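You operate a simulated robot arm through the tools that you are given. There is no shell and no other tool. Be economical: measure what you need, move in short steps, check, and stop when the job is done.

You are at the controls of a simulated two-armed robot. One attempt, no reset.

## Task
Descale the iron on the drip tray till the CALC lamp goes out.
Fine: full heat and green lamp first; hold it steady while you press the clean button; back on its base, dial off.

It is judged by the outcome, as a careful person would: the job done as asked, and still so three seconds after it is handed in. It fails if anything else is knocked over, pushed out of place, dropped, spilled or broken.

## Robot
Two 7-joint arms with two-finger parallel grippers on one trunk, on a base that drives. Base frame: it is fixed to the floor where the robot stands at the start and does not move with it; the origin is under the middle of the robot, x ahead of it, y to its left, z up. Readings come in cm, rad, newtons and seconds.
The left shoulder is at the start at [2, 17, 117.8], the right one opposite. With the tool pointing down near the work surface each hand reaches from about 10 to 66 cm from the robot's upright axis, wherever it stands, measured 20 degrees to its own side. Places, roughly: clean button [30, 0, 90]; heat dial [60, 0, 80]. Payload 3.8 kg a hand.
The TCP of each hand is the grasp point between the finger pads, 3 cm short of the fingertips. In the tool frame z runs along the fingers and y along their closing line. Largest opening 11 cm; finger width 2, thickness 1; the body of the gripper, 4.8 by 11.2 cm, starts 5.5 cm behind the TCP.
Orientation is that of the tool frame in the base frame, as [roll, pitch, yaw] about the fixed x, y, z axes, in that order (R = Rz(yaw) Ry(pitch) Rx(roll)). With the fingers straight down and closing along the base's y, the tool's x points along the base's -x, its y along +y and its z along -z.

## Interface
- The arms move only by the tool arm_command. It takes "left_rows", "right_rows" or both (then of equal length, played together; a hand with none holds still); each is one flat list of numbers, 7 for each row, row after row: the shift along the tool's x, y, z in units of 20 mm (1.0 is 20 mm), then the turn, a rotation vector about the tool's x, y, z in units of 5 degrees (1.0 is 5 degrees), then the gripper command, from -1 (fully open) to 1 (shut), values between in proportion. In form: [dx, dy, dz, ax, ay, az, grip, dx, dy, dz, ax, ay, az, grip, ...]. A call has 1 to 8 rows; each row shifts and turns the commanded pose from where the row before left it, along the tool's axes as they then stand. A call with a number of a shift or a turn outside -1 to 1 is refused whole. Rows are played at 5 a second. More than 5 cm and 0.15 rad between two rows, or a gripper value outside its range, and nothing of the call is played. Where a pose cannot be reached the arm comes as near as it can. A force on the tool above 40 N (or 10 N above the force at the start of the call, whichever is more), or a blocked arm, ends the call early, and 0.2 s more pass. The fingers move at their own pace (about 7.2 cm/s each) and stop on an object; they squeeze with about 44 N. The grip force told is the motor's: it shows also when the fingers shut on nothing. Time passes only in rows, and 0.2 s behind the last, so rows that do not move let the fingers close. It gives the time, the measured TCP pose, the force on the tool (base axes), the opening and the grip force at its end, in the units of the frame above (readings bear some noise), with the torque about the TCP (base axes, N m) and any sound that the robot's microphone picked up, and new pictures: "show" is both (left out), scene, wrist or none (wrist: the cameras of the hands that moved).
- Cameras (640 x 400 px; columns grow to the right, rows downward): "scene" is now at [10.85, 0.08, 132.51]; the picture's right is [0.01, -1.00, 0.00], its down [-0.60, -0.01, -0.80] and it looks along [0.80, 0.01, -0.60] (base axes); focal length 214 px, centre (320, 200). "left" rides on the left gripper at [7.2, -1.7, -10.3] in its tool frame; the picture's right is [0.23, 0.97, 0.00], its down [-0.76, 0.18, -0.62] and it looks along [-0.61, 0.14, 0.78] (tool axes); focal length 222 px, centre (320, 200). "right" rides on the right gripper at [7.2, 1.7, -10.3] in its tool frame; the picture's right is [-0.23, 0.97, 0.00], its down [-0.76, -0.18, -0.62] and it looks along [-0.61, -0.14, 0.78] (tool axes); focal length 222 px, centre (320, 200). There is no depth. A picture from a camera that has moved, and an enlarged one, comes with that camera's place and axes in the base frame and with its lens.
- slide_trunk(by): slides the trunk up (or, below 0, down) by that many cm; the arms and the scene camera ride with it, the base frame stays. It gives what a move gives, with no picture.
- roll_base(legs): drives the robot by 1 to 6 legs, each [ahead, turn to the left] in cm and rad, along the robot's own axes; the way and the turn of a leg run together, so that a leg with both is an arc; at most 150 cm and 3.142 rad a leg. The arms and the cameras ride along, it lands a little off, and it stops where it bumps. It gives what a move gives, and a new picture of the scene camera.
- aim_head(pan, tilt): turns the head with the scene camera to pan (to the left, within 1.396 rad either way) and tilt (down, from -0.506 to 1.204), counted from straight ahead of the robot. It gives what a move gives, and a new picture of the scene camera.
- close_up(camera, box): a new picture of the part [left, top, right, bottom] of that camera's present view, enlarged. No time passes.
- job_done(): hands the job in; it is judged then, once.

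Go step by step. Nothing tells you exact positions but the pictures and the camera data: compare them with the known pose of the tool, close in by small moves and look again before you grip or let go. The budget is 120 turns and 260 pictures, counting those below and the enlarged ones. Unless the task says otherwise, let go and move clear before handing in, and close with one line.

The tools are called by a JSON object that holds its "method" and its "body". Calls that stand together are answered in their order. arm_command: Moves the arms, as the interface text tells. Its arguments: {"type":"object","properties":{"left_rows":{"type":"array"},"right_rows":{"type":"array"},"show":{"type":"string","enum":["both","scene","wrist","none"]}},"required":[]} The other tools are called the same way: slide_trunk (by) slides the trunk up or down; roll_base (legs) drives the base; aim_head (pan, tilt) turns the head that bears the scene camera; close_up (camera, box) takes an enlarged picture of a part of a camera's view; job_done () hands the job in.

At the start:

```text
time: 0.0
left_eef_pos: [47.02, 19.85, 122.9]
left_tool_rot: [3.141, 0.0, -3.141]
left_ft_force: [-0.5, -0.3, 0.0]
left_ft_torque: [-0.02, 0.03, 0.02]
left_finger_gap: 11.0
left_gripper_force: 0.1
right_eef_pos: [40.11, -12.64, 123.58]
right_tool_rot: [-3.14, 0.001, 3.14]
right_ft_force: [0.0, 0.9, -0.2]
right_ft_torque: [0.02, 0.01, -0.01]
right_finger_gap: 10.99
right_gripper_force: 0.2
trunk travel left (down, up): [-27.5, 29.5]
robot x, y, heading: [-0.07, -0.12, -0.002]
head pan, tilt: [0.016, 0.646]
```

scene: 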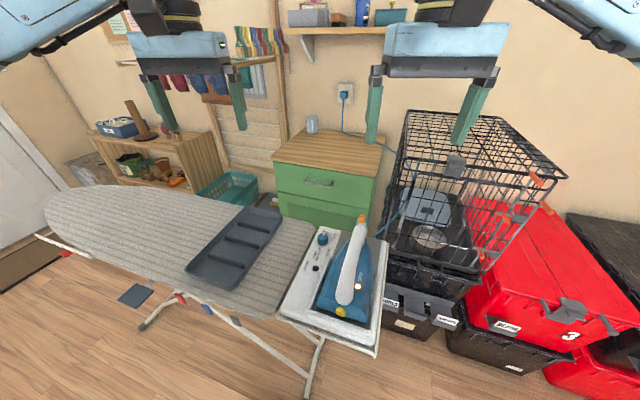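
right: 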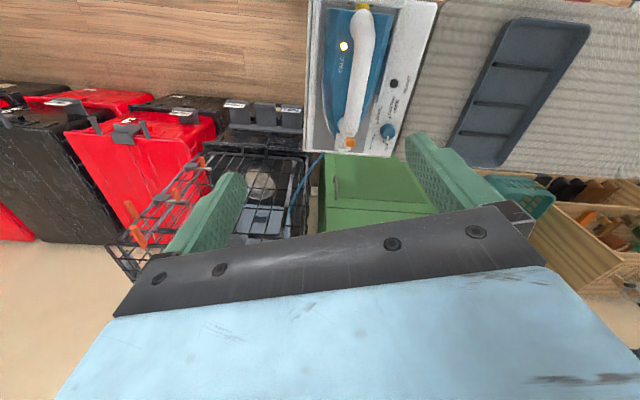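
left: 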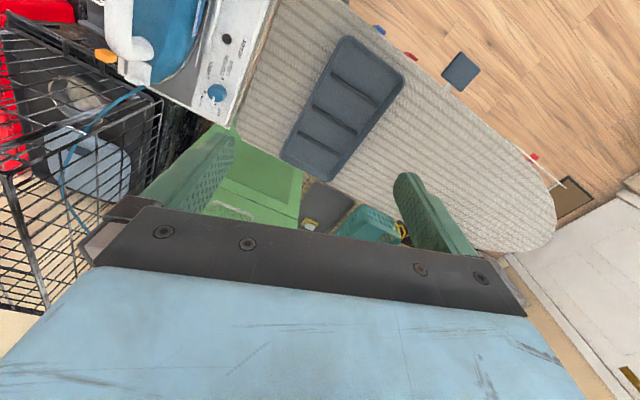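

I see an ironing board with a dark drip tray on it and, at its right end, a steam-iron station with the iron on it and a blue dial beside it. First I take enlarged views to read the controls.

{"method": "close_up", "body": {"camera": "scene", "box": [260, 200, 400, 360]}}

{"method": "close_up", "body": {"camera": "right", "box": [290, 0, 450, 160]}}

{"method": "close_up", "body": {"camera": "left", "box": [80, 0, 280, 125]}}

```text
2.50 times, centred on (330, 280) of scene
camera zoom: at [10.85, 0.08, 132.51], right [0.01, -1.0, 0.0], down [-0.6, -0.01, -0.8], along [0.8, 0.01, -0.6], focal length 536 px, centre (295, 0)
```

zoom: 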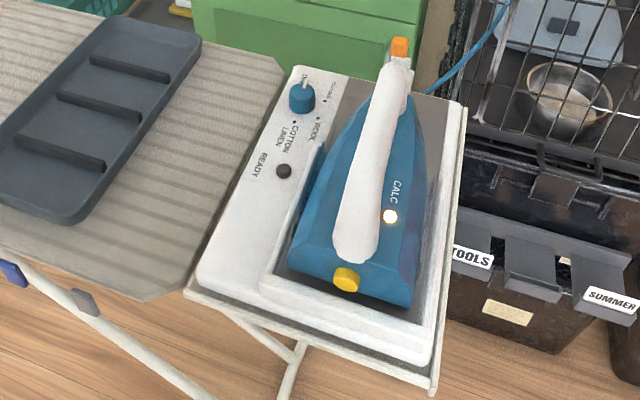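

```text
2.50 times, centred on (370, 80) of right
camera zoom: at [32.96, -10.95, 134.02], right [0.23, 0.97, 0.0], down [0.76, -0.18, 0.62], along [0.61, -0.14, -0.78], focal length 555 px, centre (195, 500)
```

zoom: 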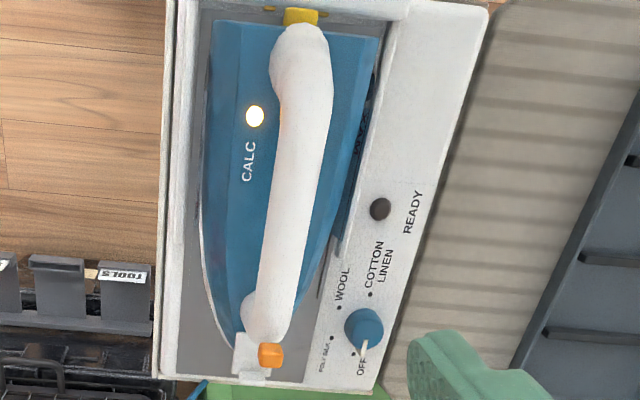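

```text
3.20 times, centred on (180, 62) of left
camera zoom: at [39.85, 18.03, 133.35], right [-0.23, 0.97, 0.0], down [0.76, 0.18, 0.62], along [0.61, 0.14, -0.78], focal length 711 px, centre (768, 640)
```

zoom: 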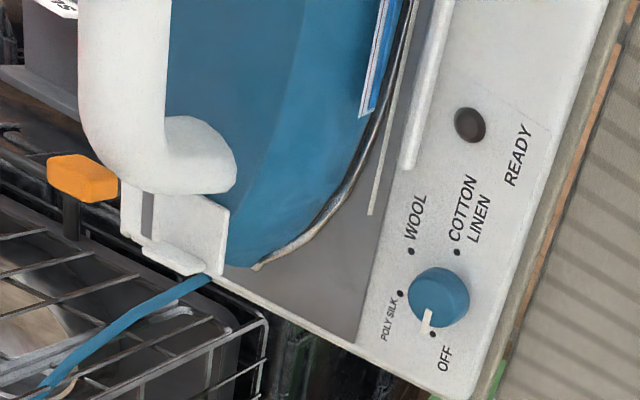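

The dial comes out near [55.5, 0, 84.5], the yellow clean button near [32.7, -4, 87], and an orange part near [50.4, -9.8, 97]. I bring the left hand over the dial for a better look and move the right hand aside.

{"method": "arm_command", "body": {"left_rows": [-0.53, -1, 0.4, 0, 0, 0, -1, -0.53, -1, 0.4, 0, 0, 0, -1, -0.53, -1, 0.4, 0, 0, 0, -1, -0.53, -1, 0.4, 0, 0, 0, -1, -0.53, -1, 0.4, 0, 0, 0, -1, -0.53, -1, 0.4, 0, 0, 0, -1, -0.53, -1, 0.4, 0, 0, 0, -1, -0.53, -1, 0.4, 0, 0, 0, -1], "right_rows": [0, -1, 0, 0, 0, 0, -1, 0, -1, 0, 0, 0, 0, -1, 0, -1, 0, 0, 0, 0, -1, 0, -1, 0, 0, 0, 0, -1, 0, -1, 0, 0, 0, 0, -1, 0, -1, 0, 0, 0, 0, -1, 0, 0, 0, 0, 0, 0, -1, 0, 0, 0, 0, 0, 0, -1], "show": "both"}}

```text
time: 1.8
left_eef_pos: [55.63, 3.77, 116.59]
left_tool_rot: [3.141, -0.001, -3.14]
left_ft_force: [0.3, 0.5, 0.1]
left_ft_torque: [0.01, 0.03, -0.01]
left_finger_gap: 10.98
left_gripper_force: 0.1
right_eef_pos: [40.08, -24.62, 123.55]
right_tool_rot: [3.142, 0.0, 3.141]
right_ft_force: [0.4, -0.2, -0.6]
right_ft_torque: [0.01, 0.01, -0.02]
right_finger_gap: 10.98
right_gripper_force: 0.1
trunk travel left (down, up): [-27.5, 29.5]
robot x, y, heading: [0.34, 0.09, -0.002]
head pan, tilt: [0.016, 0.646]
camera scene: at [10.85, -0.03, 132.51], right [0.01, -1.0, 0.0], down [-0.6, -0.01, -0.8], along [0.8, 0.01, -0.6], focal length 214 px, centre (320, 200)
camera right: at [32.95, -23.08, 133.98], right [0.23, 0.97, 0.0], down [0.76, -0.18, 0.62], along [0.61, -0.14, -0.78], focal length 222 px, centre (320, 200)
camera left: at [48.31, 1.89, 126.93], right [-0.23, 0.97, 0.0], down [0.76, 0.18, 0.62], along [0.61, 0.14, -0.78], focal length 222 px, centre (320, 200)
```

scene: 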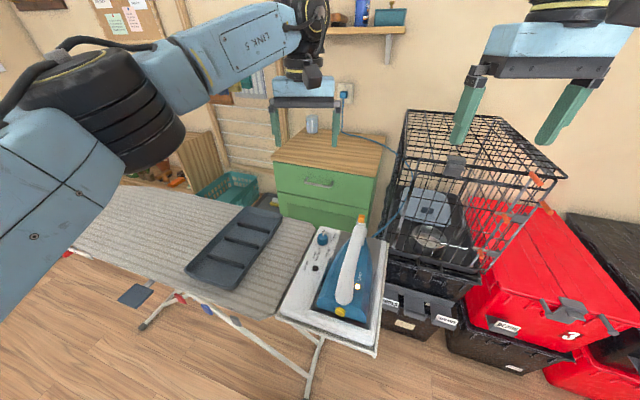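
right: 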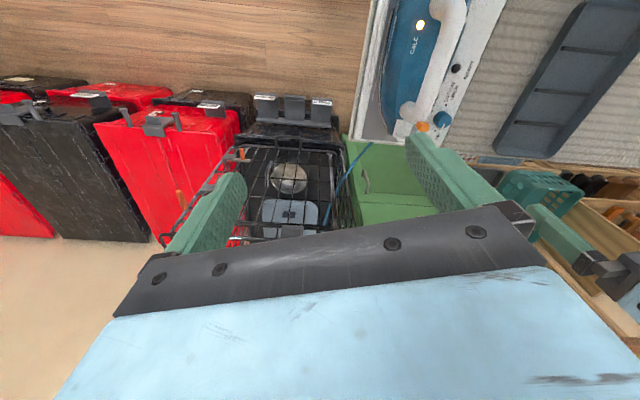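
left: 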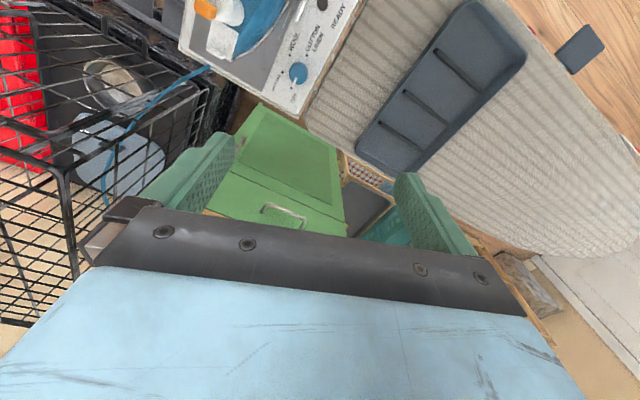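

The left camera now sees the dial and the nose of the iron, so I enlarge both.

{"method": "close_up", "body": {"camera": "left", "box": [170, 0, 360, 119]}}

{"method": "close_up", "body": {"camera": "right", "box": [340, 0, 520, 150]}}

```text
3.36 times, centred on (265, 60) of left
camera zoom: at [48.31, 1.89, 126.93], right [-0.23, 0.97, 0.0], down [0.76, 0.18, 0.62], along [0.61, 0.14, -0.78], focal length 747 px, centre (505, 672)
```

zoom: 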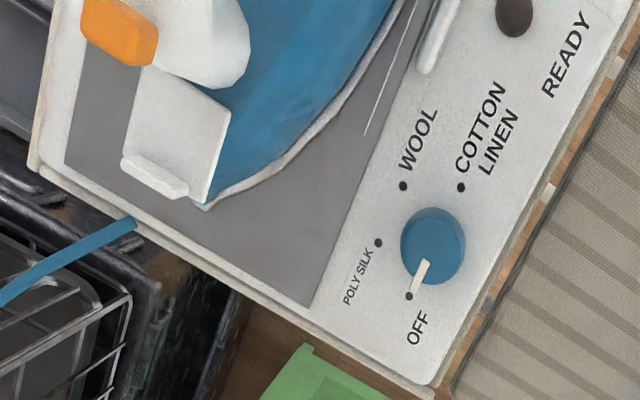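

```text
2.67 times, centred on (430, 75) of right
camera zoom: at [32.95, -23.08, 133.98], right [0.23, 0.97, 0.0], down [0.76, -0.18, 0.62], along [0.61, -0.14, -0.78], focal length 592 px, centre (27, 533)
```

zoom: 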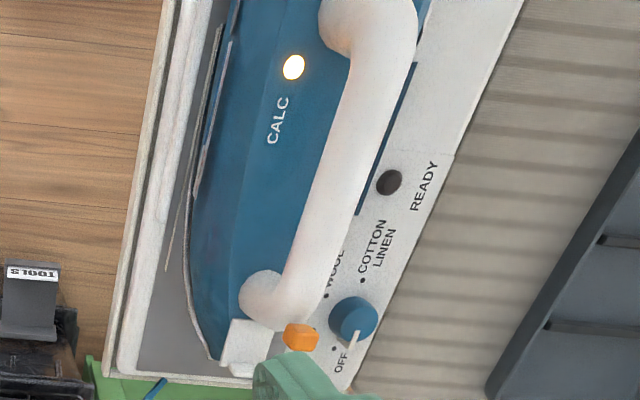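

The nose seems to be held by a white clip with an orange lever. I zoom in from the scene camera to understand it.

{"method": "close_up", "body": {"camera": "scene", "box": [335, 205, 399, 245]}}

{"method": "close_up", "body": {"camera": "scene", "box": [300, 270, 396, 330]}}

{"method": "close_up", "body": {"camera": "right", "box": [390, 90, 470, 140]}}

```text
10.00 times, centred on (367, 225) of scene
camera zoom: at [10.85, -0.03, 132.51], right [0.01, -1.0, 0.0], down [-0.6, -0.01, -0.8], along [0.8, 0.01, -0.6], focal length 2145 px, centre (-150, -50)
```

zoom: 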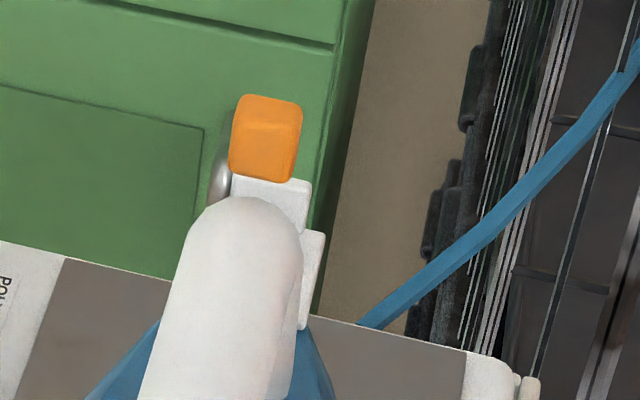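

```text
6.67 times, centred on (348, 300) of scene
camera zoom: at [10.85, -0.03, 132.51], right [0.01, -1.0, 0.0], down [-0.6, -0.01, -0.8], along [0.8, 0.01, -0.6], focal length 1430 px, centre (133, -467)
```

zoom: 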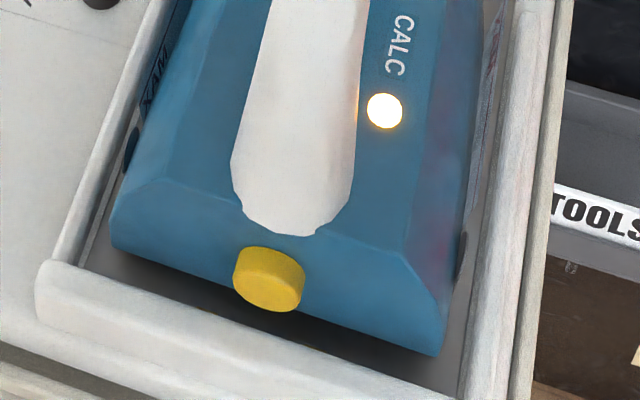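

```text
8.00 times, centred on (430, 115) of right
camera zoom: at [32.95, -23.08, 133.98], right [0.23, 0.97, 0.0], down [0.76, -0.18, 0.62], along [0.61, -0.14, -0.78], focal length 1777 px, centre (-560, 880)
```

zoom: 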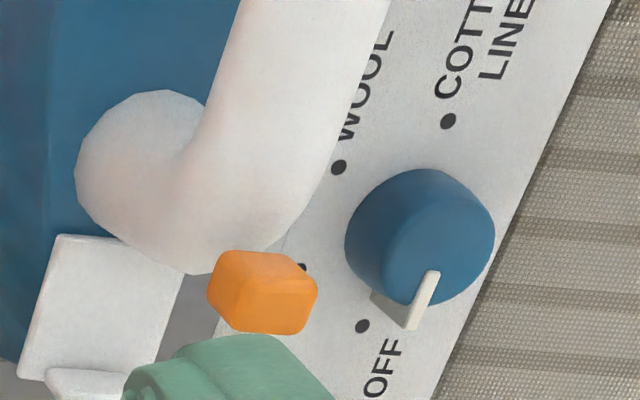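

The orange lever seems to sit on a rod near the nose clip, but I need a side view. I swing the left hand to the left and tilt it to look across at the iron.

{"method": "arm_command", "body": {"left_rows": [0, 1, 0, 1, 0, 0, -1, 0, 0.996, -0.087, 1, 0, 0, -1, 0, 0.985, -0.174, 1, 0, 0, -1, 0, 0.966, -0.259, 1, 0, 0, -1, 0, 0.94, -0.342, 1, 0, 0, -1, 0, 0.906, -0.423, 1, 0, 0, -1, 0, 0.866, -0.5, 1, 0, 0, -1, 0, 0.819, -0.574, 1, 0, 0, -1], "show": "none"}}

{"method": "arm_command", "body": {"left_rows": [0, 0.766, -0.643, 1, 0, 0, -1, 0, 0.707, -0.707, 1, 0, 0, -1, 0, 0.643, -0.766, 1, 0, 0, -1, 0, 0.574, -0.819, 1, 0, 0, -1, 0, 0.866, 0.5, 0, 0, 0, -1, 0, 0.866, 0.5, 0, 0, 0, -1, 0, 0.866, 0.5, 0, 0, 0, -1, 0, 0.866, 0.5, 0, 0, 0, -1], "show": "both"}}

```text
time: 3.6
left_eef_pos: [55.59, 19.92, 116.67]
left_tool_rot: [-2.441, 0.0, 3.14]
left_ft_force: [0.0, 0.1, -0.8]
left_ft_torque: [0.0, -0.02, 0.01]
left_finger_gap: 10.99
left_gripper_force: 0.1
right_eef_pos: [40.27, -24.52, 123.47]
right_tool_rot: [3.141, 0.0, 3.14]
right_ft_force: [-0.7, 0.5, -0.4]
right_ft_torque: [0.0, 0.0, 0.02]
right_finger_gap: 11.0
right_gripper_force: 0.1
trunk travel left (down, up): [-27.5, 29.5]
robot x, y, heading: [-0.06, 0.22, -0.004]
head pan, tilt: [0.016, 0.646]
```

```text
time: 5.4
left_eef_pos: [55.61, 27.91, 108.71]
left_tool_rot: [-2.094, -0.001, 3.141]
left_ft_force: [0.3, -0.9, 0.1]
left_ft_torque: [-0.01, -0.02, -0.02]
left_finger_gap: 11.03
left_gripper_force: 0.0
right_eef_pos: [40.21, -24.67, 123.58]
right_tool_rot: [-3.14, 0.001, -3.141]
right_ft_force: [-0.4, 0.7, -0.3]
right_ft_torque: [-0.01, 0.02, -0.03]
right_finger_gap: 10.99
right_gripper_force: 0.2
trunk travel left (down, up): [-27.5, 29.5]
robot x, y, heading: [-0.14, -0.17, 0.002]
head pan, tilt: [0.016, 0.646]
camera scene: at [10.86, 0.1, 132.51], right [0.01, -1.0, 0.0], down [-0.6, -0.01, -0.8], along [0.8, 0.01, -0.6], focal length 214 px, centre (320, 200)
camera left: at [48.31, 35.86, 115.2], right [-0.23, 0.49, -0.84], down [0.76, 0.63, 0.16], along [0.61, -0.61, -0.51], focal length 222 px, centre (320, 200)
```

scene: 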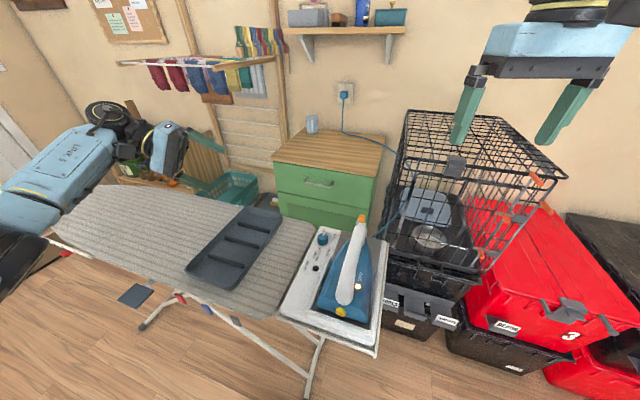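
left: 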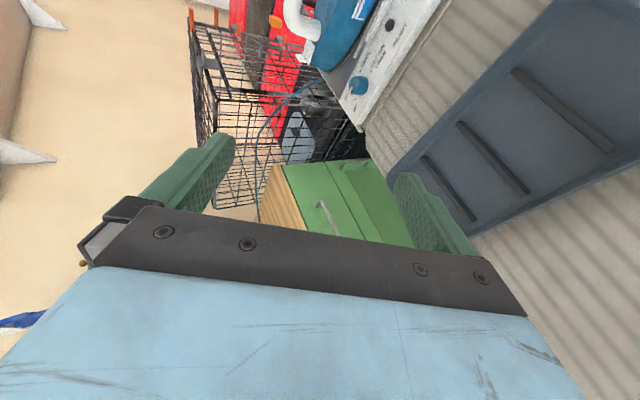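

The side view shows the clip area at the top of the picture, so I enlarge it.

{"method": "close_up", "body": {"camera": "left", "box": [250, 0, 390, 88]}}

{"method": "arm_command", "body": {"left_rows": [-1, 0, 0, 0, 0, 0, -1, -1, 0, 0, 0, 0, 0, -1, -1, 0, 0, 0, 0, 0, -1, -1, 0, 0, 0, 0, 0, -1], "show": "wrist"}}

```text
4.55 times, centred on (320, 44) of left
camera zoom: at [48.31, 35.86, 115.2], right [-0.23, 0.49, -0.84], down [0.76, 0.63, 0.16], along [0.61, -0.61, -0.51], focal length 1010 px, centre (320, 909)
```

zoom: 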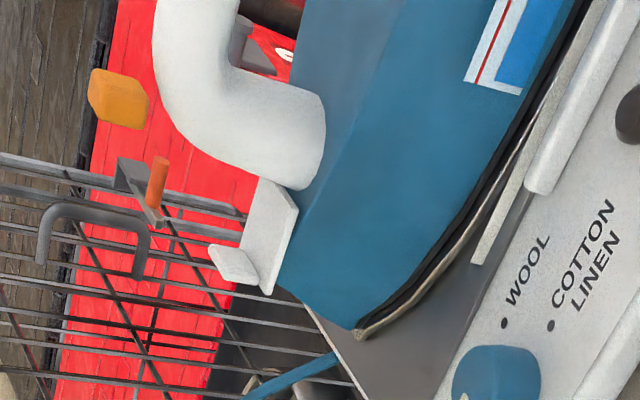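

```text
time: 6.4
left_eef_pos: [59.42, 27.73, 108.59]
left_tool_rot: [-2.094, 0.001, 3.141]
left_ft_force: [-0.4, -0.4, 0.3]
left_ft_torque: [0.01, -0.03, 0.01]
left_finger_gap: 11.01
left_gripper_force: 0.0
left hand out of reach, approached as far as the arm can: row 3, 4
right_eef_pos: [40.29, -24.61, 123.53]
right_tool_rot: [-3.141, -0.001, -3.141]
right_ft_force: [-0.2, -0.9, 0.3]
right_ft_torque: [0.01, 0.01, -0.02]
right_finger_gap: 10.98
right_gripper_force: 0.1
trunk travel left (down, up): [-27.5, 29.5]
robot x, y, heading: [0.13, -0.07, 0.001]
head pan, tilt: [0.016, 0.646]
camera left: at [52.33, 35.8, 115.29], right [-0.23, 0.49, -0.84], down [0.76, 0.63, 0.16], along [0.61, -0.61, -0.51], focal length 222 px, centre (320, 200)
```

left: 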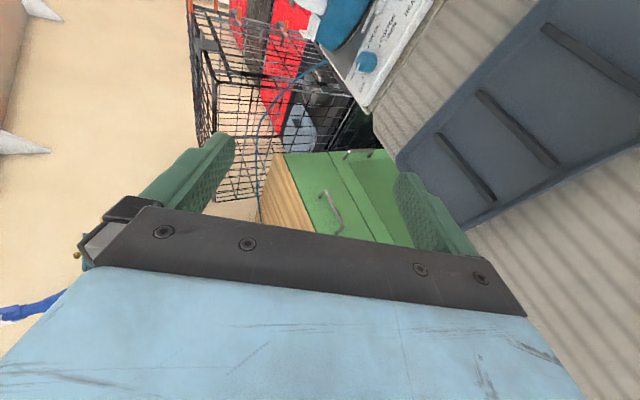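

I zoom in more on the clip and the orange part from this side.

{"method": "arm_command", "body": {"left_rows": [1, 0, 0, 0, 0, 0, -1, 1, 0, 0, 0, 0, 0, -1, 1, 0, 0, 0, 0, 0, -1, 1, 0, 0, 0, 0, 0, -1, 1, 0, 0, 0, 0, 0, -1, 1, 0, 0, 0, 0, 0, -1, 1, 0, 0.2, 0, 0, 0, -1, 1, 0, 0, 0, 0, 0, -1], "show": "wrist"}}

{"method": "close_up", "body": {"camera": "left", "box": [240, 0, 400, 100]}}

```text
time: 8.2
left_eef_pos: [43.52, 27.45, 108.52]
left_tool_rot: [-2.096, 0.0, -3.141]
left_ft_force: [0.4, 0.8, -0.8]
left_ft_torque: [0.0, 0.03, 0.02]
left_finger_gap: 10.98
left_gripper_force: 0.0
right_eef_pos: [40.2, -24.62, 123.57]
right_tool_rot: [3.14, -0.001, 3.14]
right_ft_force: [0.0, 0.5, -0.9]
right_ft_torque: [0.0, -0.02, -0.01]
right_finger_gap: 11.0
right_gripper_force: 0.0
trunk travel left (down, up): [-27.5, 29.5]
robot x, y, heading: [-0.16, 0.19, -0.003]
head pan, tilt: [0.016, 0.646]
camera left: at [36.32, 35.45, 115.09], right [-0.23, 0.49, -0.84], down [0.76, 0.63, 0.16], along [0.61, -0.61, -0.51], focal length 222 px, centre (320, 200)
```

left: 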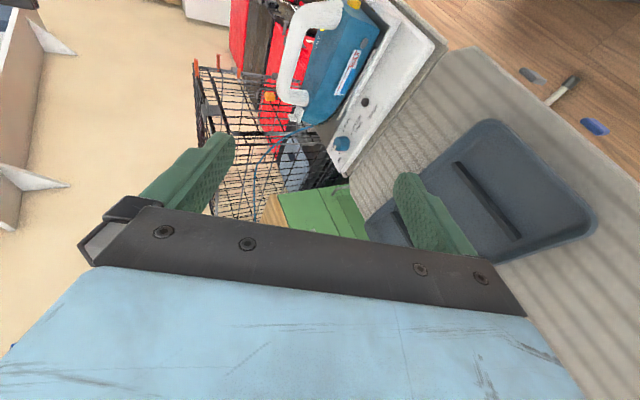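

```text
4.00 times, centred on (320, 50) of left
camera zoom: at [36.32, 35.45, 115.09], right [-0.23, 0.49, -0.84], down [0.76, 0.63, 0.16], along [0.61, -0.61, -0.51], focal length 888 px, centre (320, 800)
```

zoom: 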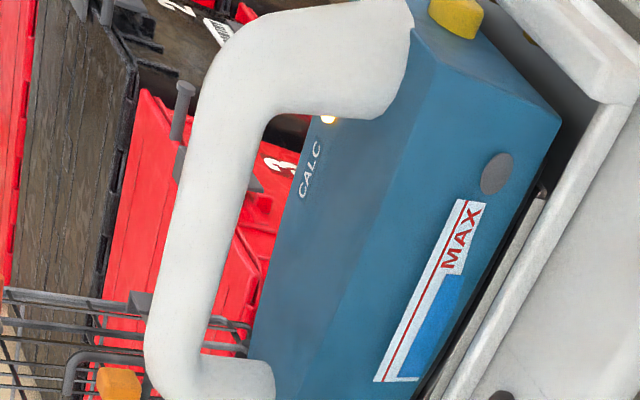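

The iron is not latched: the white piece is a filler spout on the iron and the orange part is a trigger on the handle front. The dial centre comes out at about [56.1, -0.15], and COTTON/LINEN is about 172° clockwise from OFF. I bring the left hand back upright over the dial.

{"method": "arm_command", "body": {"left_rows": [-0.525, -0.5, 0.866, -1, 0, 0, -1, -0.525, -0.574, 0.819, -1, 0, 0, -1, -0.525, -0.643, 0.766, -1, 0, 0, -1, -0.525, -0.707, 0.707, -1, 0, 0, -1, -0.525, -0.766, 0.643, -1, 0, 0, -1, -0.525, -0.819, 0.574, -1, 0, 0, -1, -0.525, -0.866, 0.5, -1, 0, 0, -1, -0.525, -0.906, 0.423, -1, 0, 0, -1], "show": "none"}}

{"method": "arm_command", "body": {"left_rows": [-0.525, -0.94, 0.342, -1, 0, 0, -0.1, -0.525, -0.966, 0.259, -1, 0, 0, -0.1, -0.525, -0.985, 0.174, -1, 0, 0, -0.1, -0.525, -0.996, 0.087, -1, 0, 0, -0.1, 0, -0.9, 0, 0, 0, 0, -0.1, 0, -0.9, 0, 0, 0, 0, -0.1], "show": "both"}}

```text
time: 10.0
left_eef_pos: [51.96, 11.28, 108.46]
left_tool_rot: [-2.795, 0.0, -3.141]
left_ft_force: [0.2, -0.1, 0.6]
left_ft_torque: [-0.01, 0.02, -0.02]
left_finger_gap: 11.0
left_gripper_force: 0.0
right_eef_pos: [40.28, -24.81, 123.49]
right_tool_rot: [3.141, 0.001, 3.141]
right_ft_force: [0.0, 0.4, -0.4]
right_ft_torque: [0.02, 0.0, -0.04]
right_finger_gap: 11.0
right_gripper_force: 0.0
trunk travel left (down, up): [-27.5, 29.5]
robot x, y, heading: [0.17, -0.07, -0.002]
head pan, tilt: [0.016, 0.646]
```

```text
time: 11.4
left_eef_pos: [56.17, -0.2, 108.53]
left_tool_rot: [3.141, 0.001, 3.141]
left_ft_force: [0.3, 0.7, -0.4]
left_ft_torque: [0.01, 0.0, 0.0]
left_finger_gap: 6.07
left_gripper_force: 0.1
right_eef_pos: [40.21, -24.66, 123.51]
right_tool_rot: [3.14, -0.001, -3.141]
right_ft_force: [-0.2, 0.1, 0.5]
right_ft_torque: [-0.02, -0.01, 0.01]
right_finger_gap: 10.99
right_gripper_force: 0.1
trunk travel left (down, up): [-27.5, 29.5]
robot x, y, heading: [-0.19, -0.07, -0.001]
head pan, tilt: [0.016, 0.646]
camera scene: at [10.84, -0.01, 132.51], right [0.01, -1.0, 0.0], down [-0.6, -0.01, -0.8], along [0.8, 0.01, -0.6], focal length 214 px, centre (320, 200)
camera left: at [48.89, -2.0, 118.79], right [-0.23, 0.97, 0.0], down [0.76, 0.18, 0.62], along [0.61, 0.14, -0.78], focal length 222 px, centre (320, 200)
```

scene: 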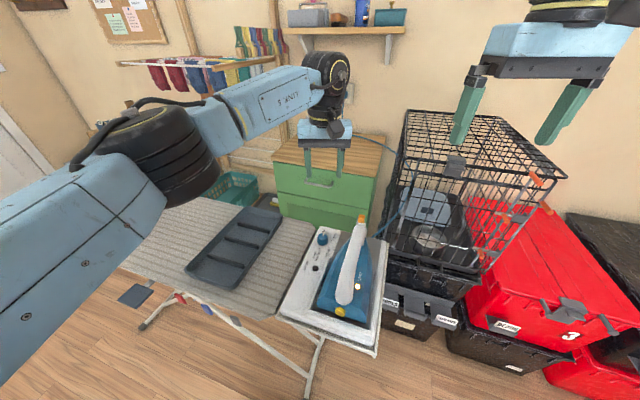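
left: 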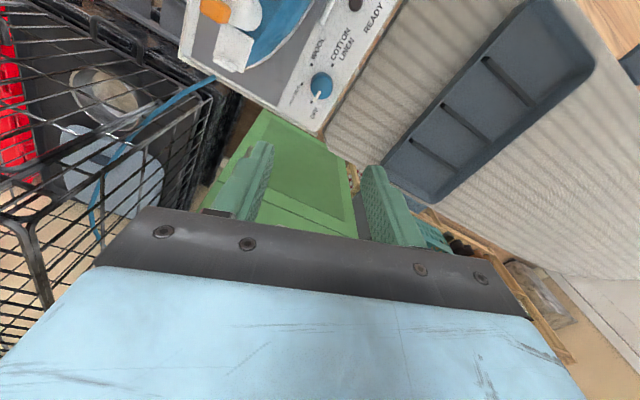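

The hand stands nearly over the dial; I go down 16 cm and check.

{"method": "arm_command", "body": {"left_rows": [0.12, -0.05, 1, 0, 0, 0, -0.1, 0, 0, 1, 0, 0, 0, -0.1, 0, 0, 1, 0, 0, 0, -0.1, 0, 0, 1, 0, 0, 0, -0.1, 0, 0, 1, 0, 0, 0, -0.1, 0, 0, 1, 0, 0, 0, -0.1, 0, 0, 1, 0, 0, 0, -0.1, 0, 0, 1, 0, 0, 0, -0.1], "show": "both"}}

{"method": "close_up", "body": {"camera": "scene", "box": [280, 180, 400, 255]}}

```text
time: 13.2
left_eef_pos: [55.95, -0.32, 92.5]
left_tool_rot: [3.141, 0.001, 3.141]
left_ft_force: [-0.4, 0.5, 0.1]
left_ft_torque: [0.05, -0.02, -0.01]
left_finger_gap: 6.05
left_gripper_force: 0.0
right_eef_pos: [40.3, -24.66, 123.48]
right_tool_rot: [3.141, 0.002, 3.141]
right_ft_force: [-0.6, 0.1, -0.6]
right_ft_torque: [0.03, 0.03, -0.01]
right_finger_gap: 11.01
right_gripper_force: 0.0
trunk travel left (down, up): [-27.5, 29.5]
robot x, y, heading: [-0.08, 0.0, 0.002]
head pan, tilt: [0.016, 0.646]
camera scene: at [10.86, 0.08, 132.51], right [0.01, -1.0, 0.0], down [-0.6, -0.01, -0.8], along [0.8, 0.01, -0.6], focal length 214 px, centre (320, 200)
camera left: at [48.66, -2.0, 102.73], right [-0.23, 0.97, 0.0], down [0.76, 0.18, 0.62], along [0.61, 0.14, -0.78], focal length 222 px, centre (320, 200)
```

scene: 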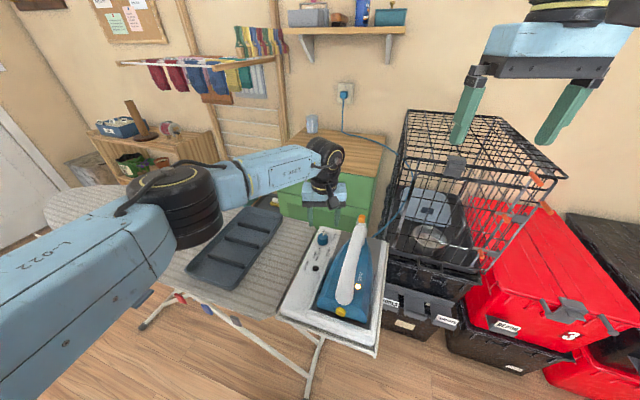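
left: 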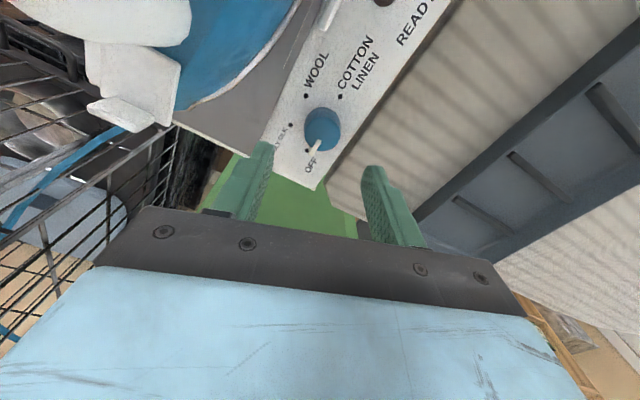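

```text
5.33 times, centred on (340, 218) of scene
camera zoom: at [10.86, 0.08, 132.51], right [0.01, -1.0, 0.0], down [-0.6, -0.01, -0.8], along [0.8, 0.01, -0.6], focal length 1144 px, centre (213, 107)
```

zoom: 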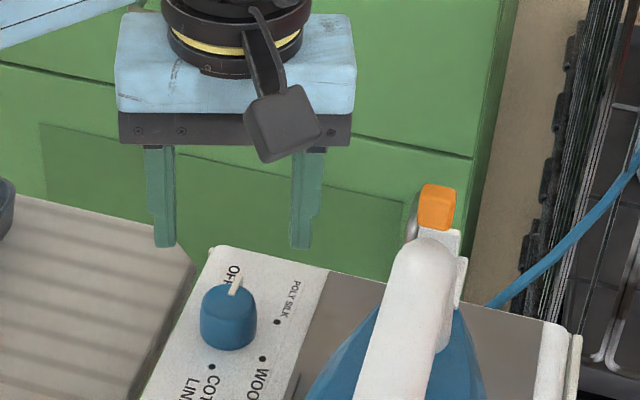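

Fingers straddle the knob by the reckoning (dial centre about [55.8, -0.2]). I lower to grip height and close.

{"method": "arm_command", "body": {"left_rows": [0, 0, 1, 0, 0, 0, -0.1, 0.05, 0.03, 1, 0, 0, 0, -0.1, 0, 0, 1, 0, 0, 0, -0.1, 0, 0, 0.2, 0, 0, 0, -0.1], "show": "both"}}

{"method": "close_up", "body": {"camera": "scene", "box": [280, 180, 400, 255]}}

```text
time: 14.2
left_eef_pos: [55.89, -0.26, 86.16]
left_tool_rot: [3.141, 0.003, 3.141]
left_ft_force: [-0.9, -0.6, 0.0]
left_ft_torque: [0.0, -0.02, -0.03]
left_finger_gap: 6.05
left_gripper_force: 0.1
right_eef_pos: [40.15, -24.56, 123.44]
right_tool_rot: [-3.141, 0.001, -3.139]
right_ft_force: [0.6, 0.7, 0.5]
right_ft_torque: [0.0, 0.03, 0.0]
right_finger_gap: 11.02
right_gripper_force: 0.0
trunk travel left (down, up): [-27.5, 29.5]
robot x, y, heading: [-0.2, 0.1, -0.001]
head pan, tilt: [0.016, 0.646]
camera scene: at [10.85, 0.09, 132.51], right [0.01, -1.0, 0.0], down [-0.6, -0.01, -0.8], along [0.8, 0.01, -0.6], focal length 214 px, centre (320, 200)
camera left: at [48.6, -1.95, 96.38], right [-0.23, 0.97, 0.0], down [0.76, 0.18, 0.62], along [0.61, 0.14, -0.78], focal length 222 px, centre (320, 200)
```

scene: 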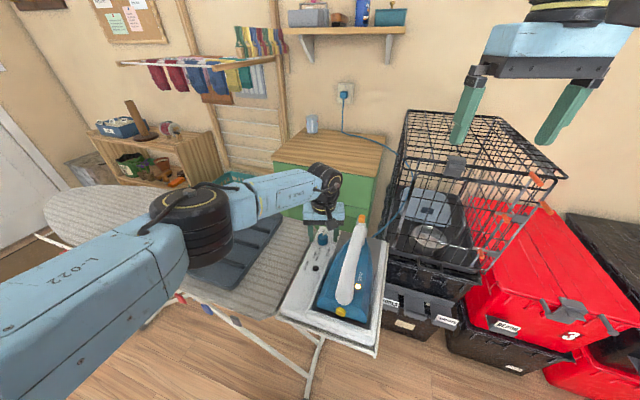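
left: 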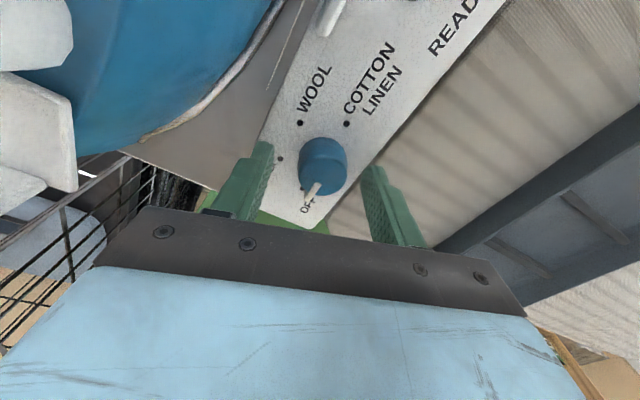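

```text
5.33 times, centred on (340, 218) of scene
camera zoom: at [10.85, 0.09, 132.51], right [0.01, -1.0, 0.0], down [-0.6, -0.01, -0.8], along [0.8, 0.01, -0.6], focal length 1144 px, centre (213, 107)
```

zoom: 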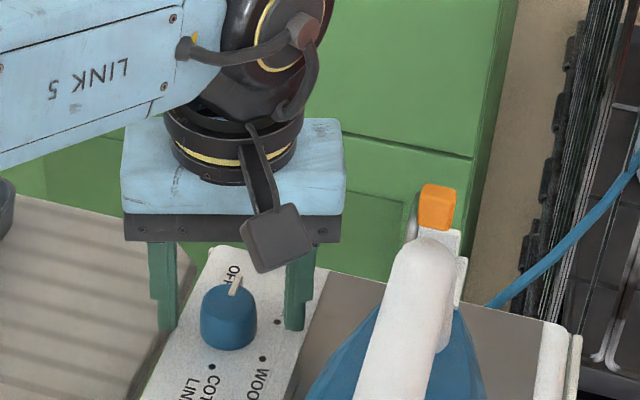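

The knob is between the pads; I close on it.

{"method": "arm_command", "body": {"left_rows": [0, 0, 0, 0, 0, 0, 0.2, 0, 0, 0, 0, 0, 0, 0.5, 0, 0, 0, 0, 0, 0, 1, 0, 0, 0, 0, 0, 0, 1], "show": "wrist"}}

```text
time: 15.2
left_eef_pos: [55.84, -0.01, 86.04]
left_tool_rot: [3.141, -0.001, -3.139]
left_ft_force: [-1.0, 6.4, 1.1]
left_ft_torque: [0.21, 0.08, -0.05]
left_finger_gap: 3.13
left_gripper_force: 44.2
right_eef_pos: [40.21, -24.58, 123.52]
right_tool_rot: [-3.142, 0.0, -3.141]
right_ft_force: [0.3, 0.6, -0.4]
right_ft_torque: [-0.01, -0.02, -0.04]
right_finger_gap: 11.01
right_gripper_force: 0.1
trunk travel left (down, up): [-27.5, 29.5]
robot x, y, heading: [0.07, -0.12, -0.002]
head pan, tilt: [0.016, 0.646]
camera left: at [48.62, -1.84, 96.37], right [-0.23, 0.97, 0.0], down [0.76, 0.18, 0.62], along [0.61, 0.14, -0.78], focal length 222 px, centre (320, 200)
```

left: 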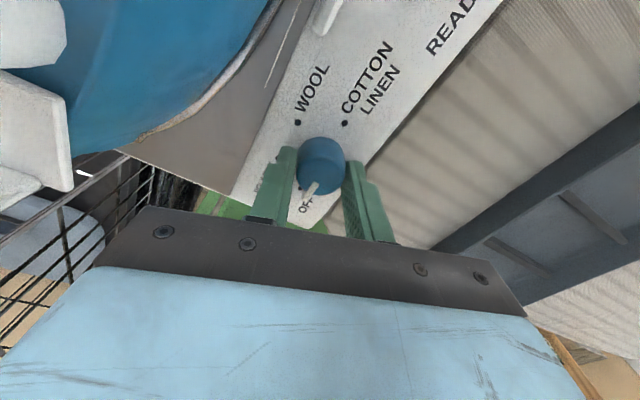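

Grip is firm on the knob (3.1 cm). I turn clockwise 40° as a test.

{"method": "arm_command", "body": {"left_rows": [0.08, 0.1, 0, 0, 0, 1, 1, 0, 0, 0, 0, 0, 1, 1, 0, 0, 0, 0, 0, 1, 1, 0, 0, 0, 0, 0, 1, 1, 0, 0, 0, 0, 0, 1, 1, 0, 0, 0, 0, 0, 1, 1, 0, 0, 0, 0, 0, 1, 1, 0, 0, 0, 0, 0, 1, 1], "show": "scene"}}

{"method": "close_up", "body": {"camera": "scene", "box": [280, 205, 376, 265]}}

```text
time: 17.0
left_eef_pos: [55.79, -0.13, 86.13]
left_tool_rot: [3.141, 0.001, 2.485]
left_ft_force: [14.4, -7.0, 3.9]
left_ft_torque: [-0.41, -0.65, -0.02]
left_finger_gap: 3.12
left_gripper_force: 43.9
right_eef_pos: [40.32, -24.65, 123.44]
right_tool_rot: [3.141, 0.0, 3.142]
right_ft_force: [0.3, 0.8, -1.0]
right_ft_torque: [0.0, -0.02, -0.01]
right_finger_gap: 11.01
right_gripper_force: 0.3
trunk travel left (down, up): [-27.5, 29.5]
robot x, y, heading: [-0.12, -0.18, 0.003]
head pan, tilt: [0.016, 0.646]
camera scene: at [10.98, 0.0, 132.51], right [0.01, -1.0, 0.0], down [-0.6, -0.01, -0.8], along [0.8, 0.01, -0.6], focal length 214 px, centre (320, 200)
```

scene: 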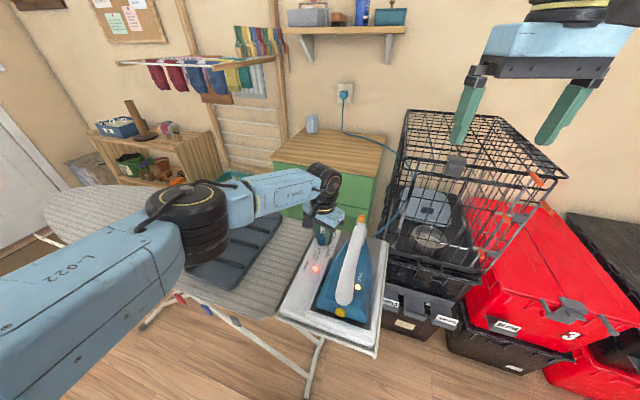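

```text
6.67 times, centred on (328, 235) of scene
camera zoom: at [10.98, 0.0, 132.51], right [0.01, -1.0, 0.0], down [-0.6, -0.01, -0.8], along [0.8, 0.01, -0.6], focal length 1430 px, centre (267, -33)
```

zoom: 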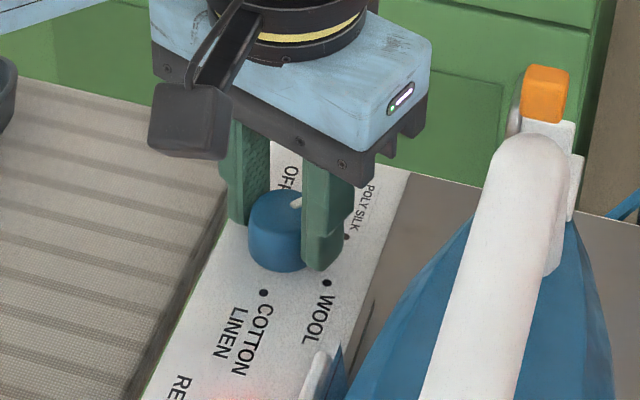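

The lamp went red (heating) and the knob turns. I ease the side load and turn on.

{"method": "arm_command", "body": {"left_rows": [-0.15, 0.05, 0, 0, 0, 0, 1, 0, 0, 0, 0, 0, 1, 1, 0, 0, 0, 0, 0, 1, 1, 0, 0, 0, 0, 0, 1, 1, 0, 0, 0, 0, 0, 1, 1, 0, 0, 0, 0, 0, 1, 1, 0, 0, 0, 0, 0, 1, 1, 0, 0, 0, 0, 0, 1, 1], "show": "none"}}

{"method": "arm_command", "body": {"left_rows": [0, 0, 0, 0, 0, 1, 1, 0, 0, 0, 0, 0, 1, 1, 0, 0, 0, 0, 0, 1, 1, 0, 0, 0, 0, 0, 1, 1], "show": "both"}}

{"method": "close_up", "body": {"camera": "scene", "box": [280, 205, 376, 265]}}

```text
time: 18.0
left_eef_pos: [55.02, 2.04, 86.21]
left_tool_rot: [-3.133, 0.022, 2.393]
left_ft_force: [14.9, -8.9, 1.6]
left_ft_torque: [0.1, 0.52, -0.02]
left_finger_gap: 3.16
left_gripper_force: 44.2
left hand out of reach, approached as far as the arm can: row 1, 2, 3, 4
right_eef_pos: [40.4, -24.88, 123.48]
right_tool_rot: [3.141, -0.004, -3.141]
right_ft_force: [0.4, 0.4, -0.5]
right_ft_torque: [0.02, 0.03, -0.01]
right_finger_gap: 11.0
right_gripper_force: 0.0
trunk travel left (down, up): [-27.5, 29.5]
robot x, y, heading: [0.02, 0.05, -0.004]
head pan, tilt: [0.016, 0.646]
stopped in row 4 (left hand): the force on the tool passed its limit at 42 N (the readings are from after the stop); the commanded pose is now the measured one
```

```text
time: 19.0
left_eef_pos: [54.66, 2.12, 86.29]
left_tool_rot: [-3.133, 0.021, 2.391]
left_ft_force: [14.1, -10.2, 7.3]
left_ft_torque: [-0.75, -0.97, 0.02]
left_finger_gap: 3.09
left_gripper_force: 44.0
left hand out of reach, approached as far as the arm can: row 1, 2, 3, 4
right_eef_pos: [40.23, -24.69, 123.6]
right_tool_rot: [3.14, 0.001, 3.141]
right_ft_force: [0.0, 0.2, 0.2]
right_ft_torque: [0.02, -0.02, 0.01]
right_finger_gap: 11.03
right_gripper_force: 0.0
trunk travel left (down, up): [-27.5, 29.5]
robot x, y, heading: [-0.15, 0.02, -0.004]
head pan, tilt: [0.016, 0.646]
camera scene: at [10.94, -0.08, 132.51], right [0.01, -1.0, 0.0], down [-0.6, -0.01, -0.8], along [0.8, 0.01, -0.6], focal length 214 px, centre (320, 200)
camera left: at [48.23, 6.03, 96.46], right [0.5, 0.87, -0.01], down [0.67, -0.38, 0.64], along [0.55, -0.33, -0.77], focal length 222 px, centre (320, 200)
```

scene: 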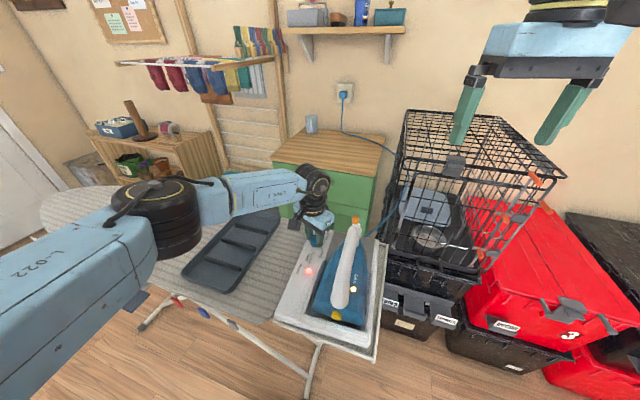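
left: 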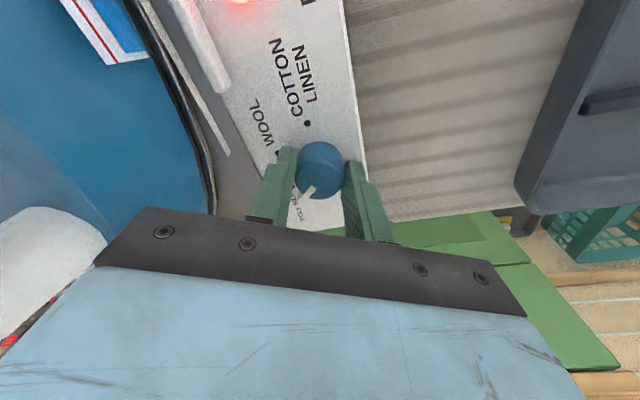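

```text
6.67 times, centred on (328, 235) of scene
camera zoom: at [10.94, -0.08, 132.51], right [0.01, -1.0, 0.0], down [-0.6, -0.01, -0.8], along [0.8, 0.01, -0.6], focal length 1430 px, centre (267, -33)
```

zoom: 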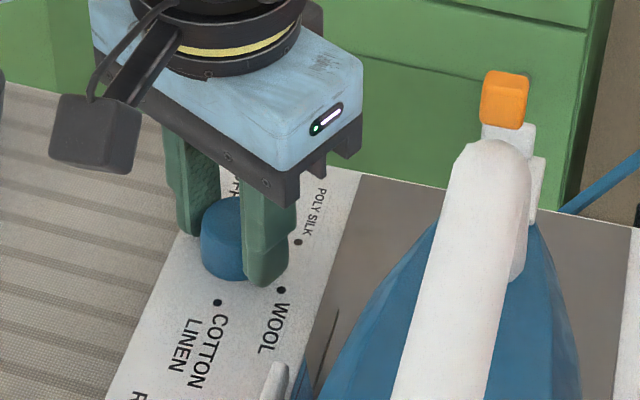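

The left wrist hit its turning limit and the pull dragged the stand about a centimetre or two, so I let go at once and raise. The right wrist should have its range the other way round, so it will do this clockwise turn.

{"method": "arm_command", "body": {"left_rows": [0, 0, 0, 0, 0, 0, 0.1, 0, 0, 0, 0, 0, 0, -0.1, 0, 0, -0.5, 0, 0, 0, -0.1, 0, 0, -1, 0, 0, 0, -0.1, 0, 0, -1, 0, 0, 0, -0.1, 0, 0, -1, 0, 0, 0, -0.1, 0, 0, -1, 0, 0, 0, -0.1, 0, 0, -1, 0, 0, 0, -0.1], "show": "both"}}

```text
time: 20.8
left_eef_pos: [54.56, 2.44, 97.32]
left_tool_rot: [-3.133, 0.015, 2.391]
left_ft_force: [-0.2, 0.5, -0.1]
left_ft_torque: [0.0, -0.02, -0.01]
left_finger_gap: 6.01
left_gripper_force: 0.0
right_eef_pos: [40.03, -24.55, 123.54]
right_tool_rot: [3.14, 0.0, -3.14]
right_ft_force: [0.2, -0.6, 1.2]
right_ft_torque: [-0.01, 0.01, -0.02]
right_finger_gap: 10.98
right_gripper_force: 0.0
trunk travel left (down, up): [-27.5, 29.5]
robot x, y, heading: [-0.13, 0.07, -0.003]
head pan, tilt: [0.016, 0.646]
camera scene: at [10.83, 0.02, 132.51], right [0.01, -1.0, 0.0], down [-0.6, -0.01, -0.8], along [0.8, 0.01, -0.6], focal length 214 px, centre (320, 200)
camera left: at [48.01, 6.34, 107.48], right [0.5, 0.87, -0.01], down [0.67, -0.38, 0.63], along [0.55, -0.32, -0.77], focal length 222 px, centre (320, 200)
```

scene: 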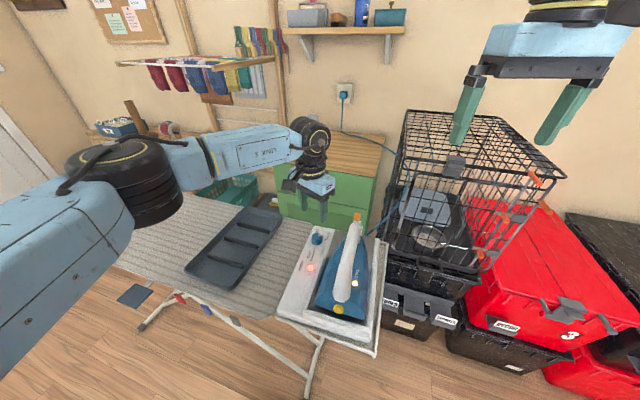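
left: 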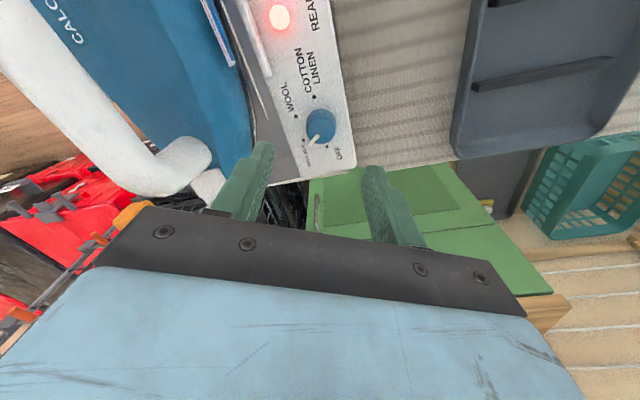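

Only the iron's stand slid, about 1.5–2 cm to the left; the board and tray are where they were. I clear the left hand and bring the right hand over.

{"method": "arm_command", "body": {"left_rows": [0.6, 0.8, -0.7, 0, 0, -1, -1, 0.6, 0.8, -0.7, 0, 0, -1, -1, 0.6, 0.8, -0.7, 0, 0, -1, -1, 0.6, 0.8, -0.7, 0, 0, -1, -1, 0.6, 0.8, -0.7, 0, 0, -1, -1, 0.6, 0.8, -0.7, 0, 0, -1, -1, 0.6, 0.8, -0.7, 0, 0, -1, -1, 0.6, 0.8, -0.7, 0, 0, -1, -1], "right_rows": [0, 0, 0, 0, 0, 0, -1, 0, 0, 0, 0, 0, 0, -1, 0, 0, 0, 0, 0, 0, -1, -0.9, 0.5, 0, 0, 0, 0, -1, -0.9, 0.5, 0, 0, 0, 0, -1, -0.9, 0.5, 0, 0, 0, 0, -1, -0.9, 0.5, 0, 0, 0, 0, -1, -0.9, 0.5, 0, 0, 0, 0, -1], "show": "none"}}

{"method": "arm_command", "body": {"left_rows": [0.5, 1, -0.2, 0, 0, 0, -1, 0.5, 1, -0.2, 0, 0, 0, -1, 0.5, 1, -0.2, 0, 0, 0, -1, 0.5, 1, -0.2, 0, 0, 0, -1, 0, 1, 0, 0, 0, 0, -1, 0, 1, 0, 0, 0, 0, -1, 0, 0, 0, 0, 0, 0, -1, 0, 0, 0, 0, 0, 0, -1], "right_rows": [-0.8, 1, 0, 0, 0, 0, -0.1, -0.8, 1, 0, 0, 0, 0, -0.1, -0.8, 1, 0, 0, 0, 0, -0.1, 0, 1, 0, 0, 0, 0, -0.1, 0, 1, 0.5, 0, 0, 0, -0.1, 0, 1, 0.8, 0, 0, 0, -0.1, 0, 1, 0.8, 0, 0, 0, -0.1, 0, 1, 0.8, 0, 0, 0, -0.1], "show": "both"}}

```text
time: 22.6
left_eef_pos: [51.48, 18.26, 108.1]
left_tool_rot: [-3.124, 0.008, 3.093]
left_ft_force: [0.8, 0.4, 0.3]
left_ft_torque: [0.02, 0.0, 0.01]
left_finger_gap: 10.98
left_gripper_force: 0.1
right_eef_pos: [49.26, -19.5, 123.58]
right_tool_rot: [-3.139, 0.001, 3.14]
right_ft_force: [0.6, 0.1, 0.4]
right_ft_torque: [-0.02, 0.02, 0.01]
right_finger_gap: 11.02
right_gripper_force: 0.0
trunk travel left (down, up): [-27.5, 29.5]
robot x, y, heading: [0.21, -0.02, -0.004]
head pan, tilt: [0.016, 0.646]
```

```text
time: 24.4
left_eef_pos: [48.03, 30.4, 109.52]
left_tool_rot: [-3.123, 0.006, 3.09]
left_ft_force: [-0.6, 0.3, -0.2]
left_ft_torque: [0.03, 0.0, 0.0]
left_finger_gap: 11.01
left_gripper_force: 0.1
right_eef_pos: [53.84, -3.59, 117.62]
right_tool_rot: [-3.141, 0.002, -3.141]
right_ft_force: [0.3, 0.8, 0.5]
right_ft_torque: [0.02, 0.0, 0.0]
right_finger_gap: 6.06
right_gripper_force: 0.0
trunk travel left (down, up): [-27.5, 29.5]
robot x, y, heading: [0.11, 0.0, -0.001]
head pan, tilt: [0.016, 0.646]
camera scene: at [10.85, 0.08, 132.51], right [0.01, -1.0, 0.0], down [-0.6, -0.01, -0.8], along [0.8, 0.01, -0.6], focal length 214 px, centre (320, 200)
camera right: at [46.72, -1.88, 128.07], right [0.23, 0.97, 0.0], down [0.76, -0.18, 0.62], along [0.61, -0.14, -0.78], focal length 222 px, centre (320, 200)
camera left: at [40.64, 29.16, 119.82], right [-0.18, 0.98, -0.02], down [0.77, 0.15, 0.63], along [0.62, 0.1, -0.78], focal length 222 px, centre (320, 200)
```

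scene: 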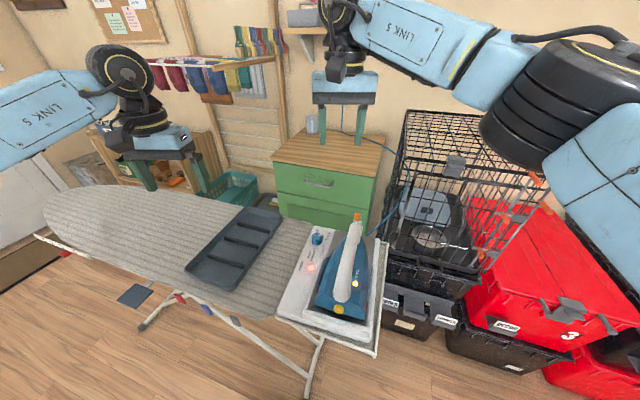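
right: 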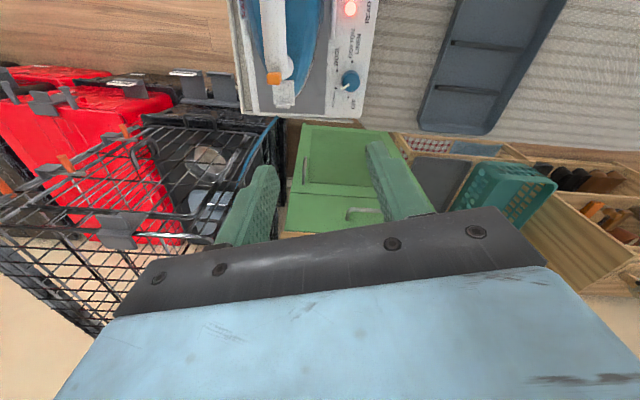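
left: 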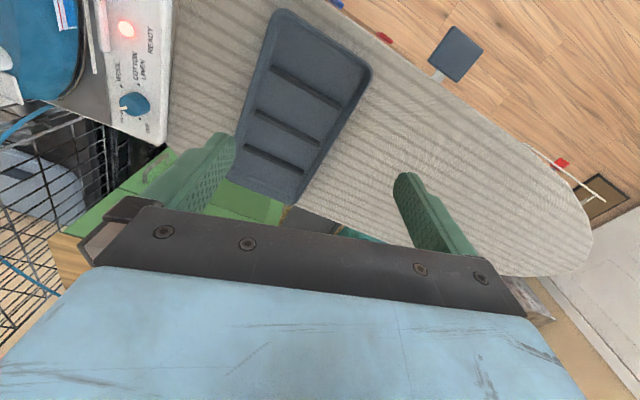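

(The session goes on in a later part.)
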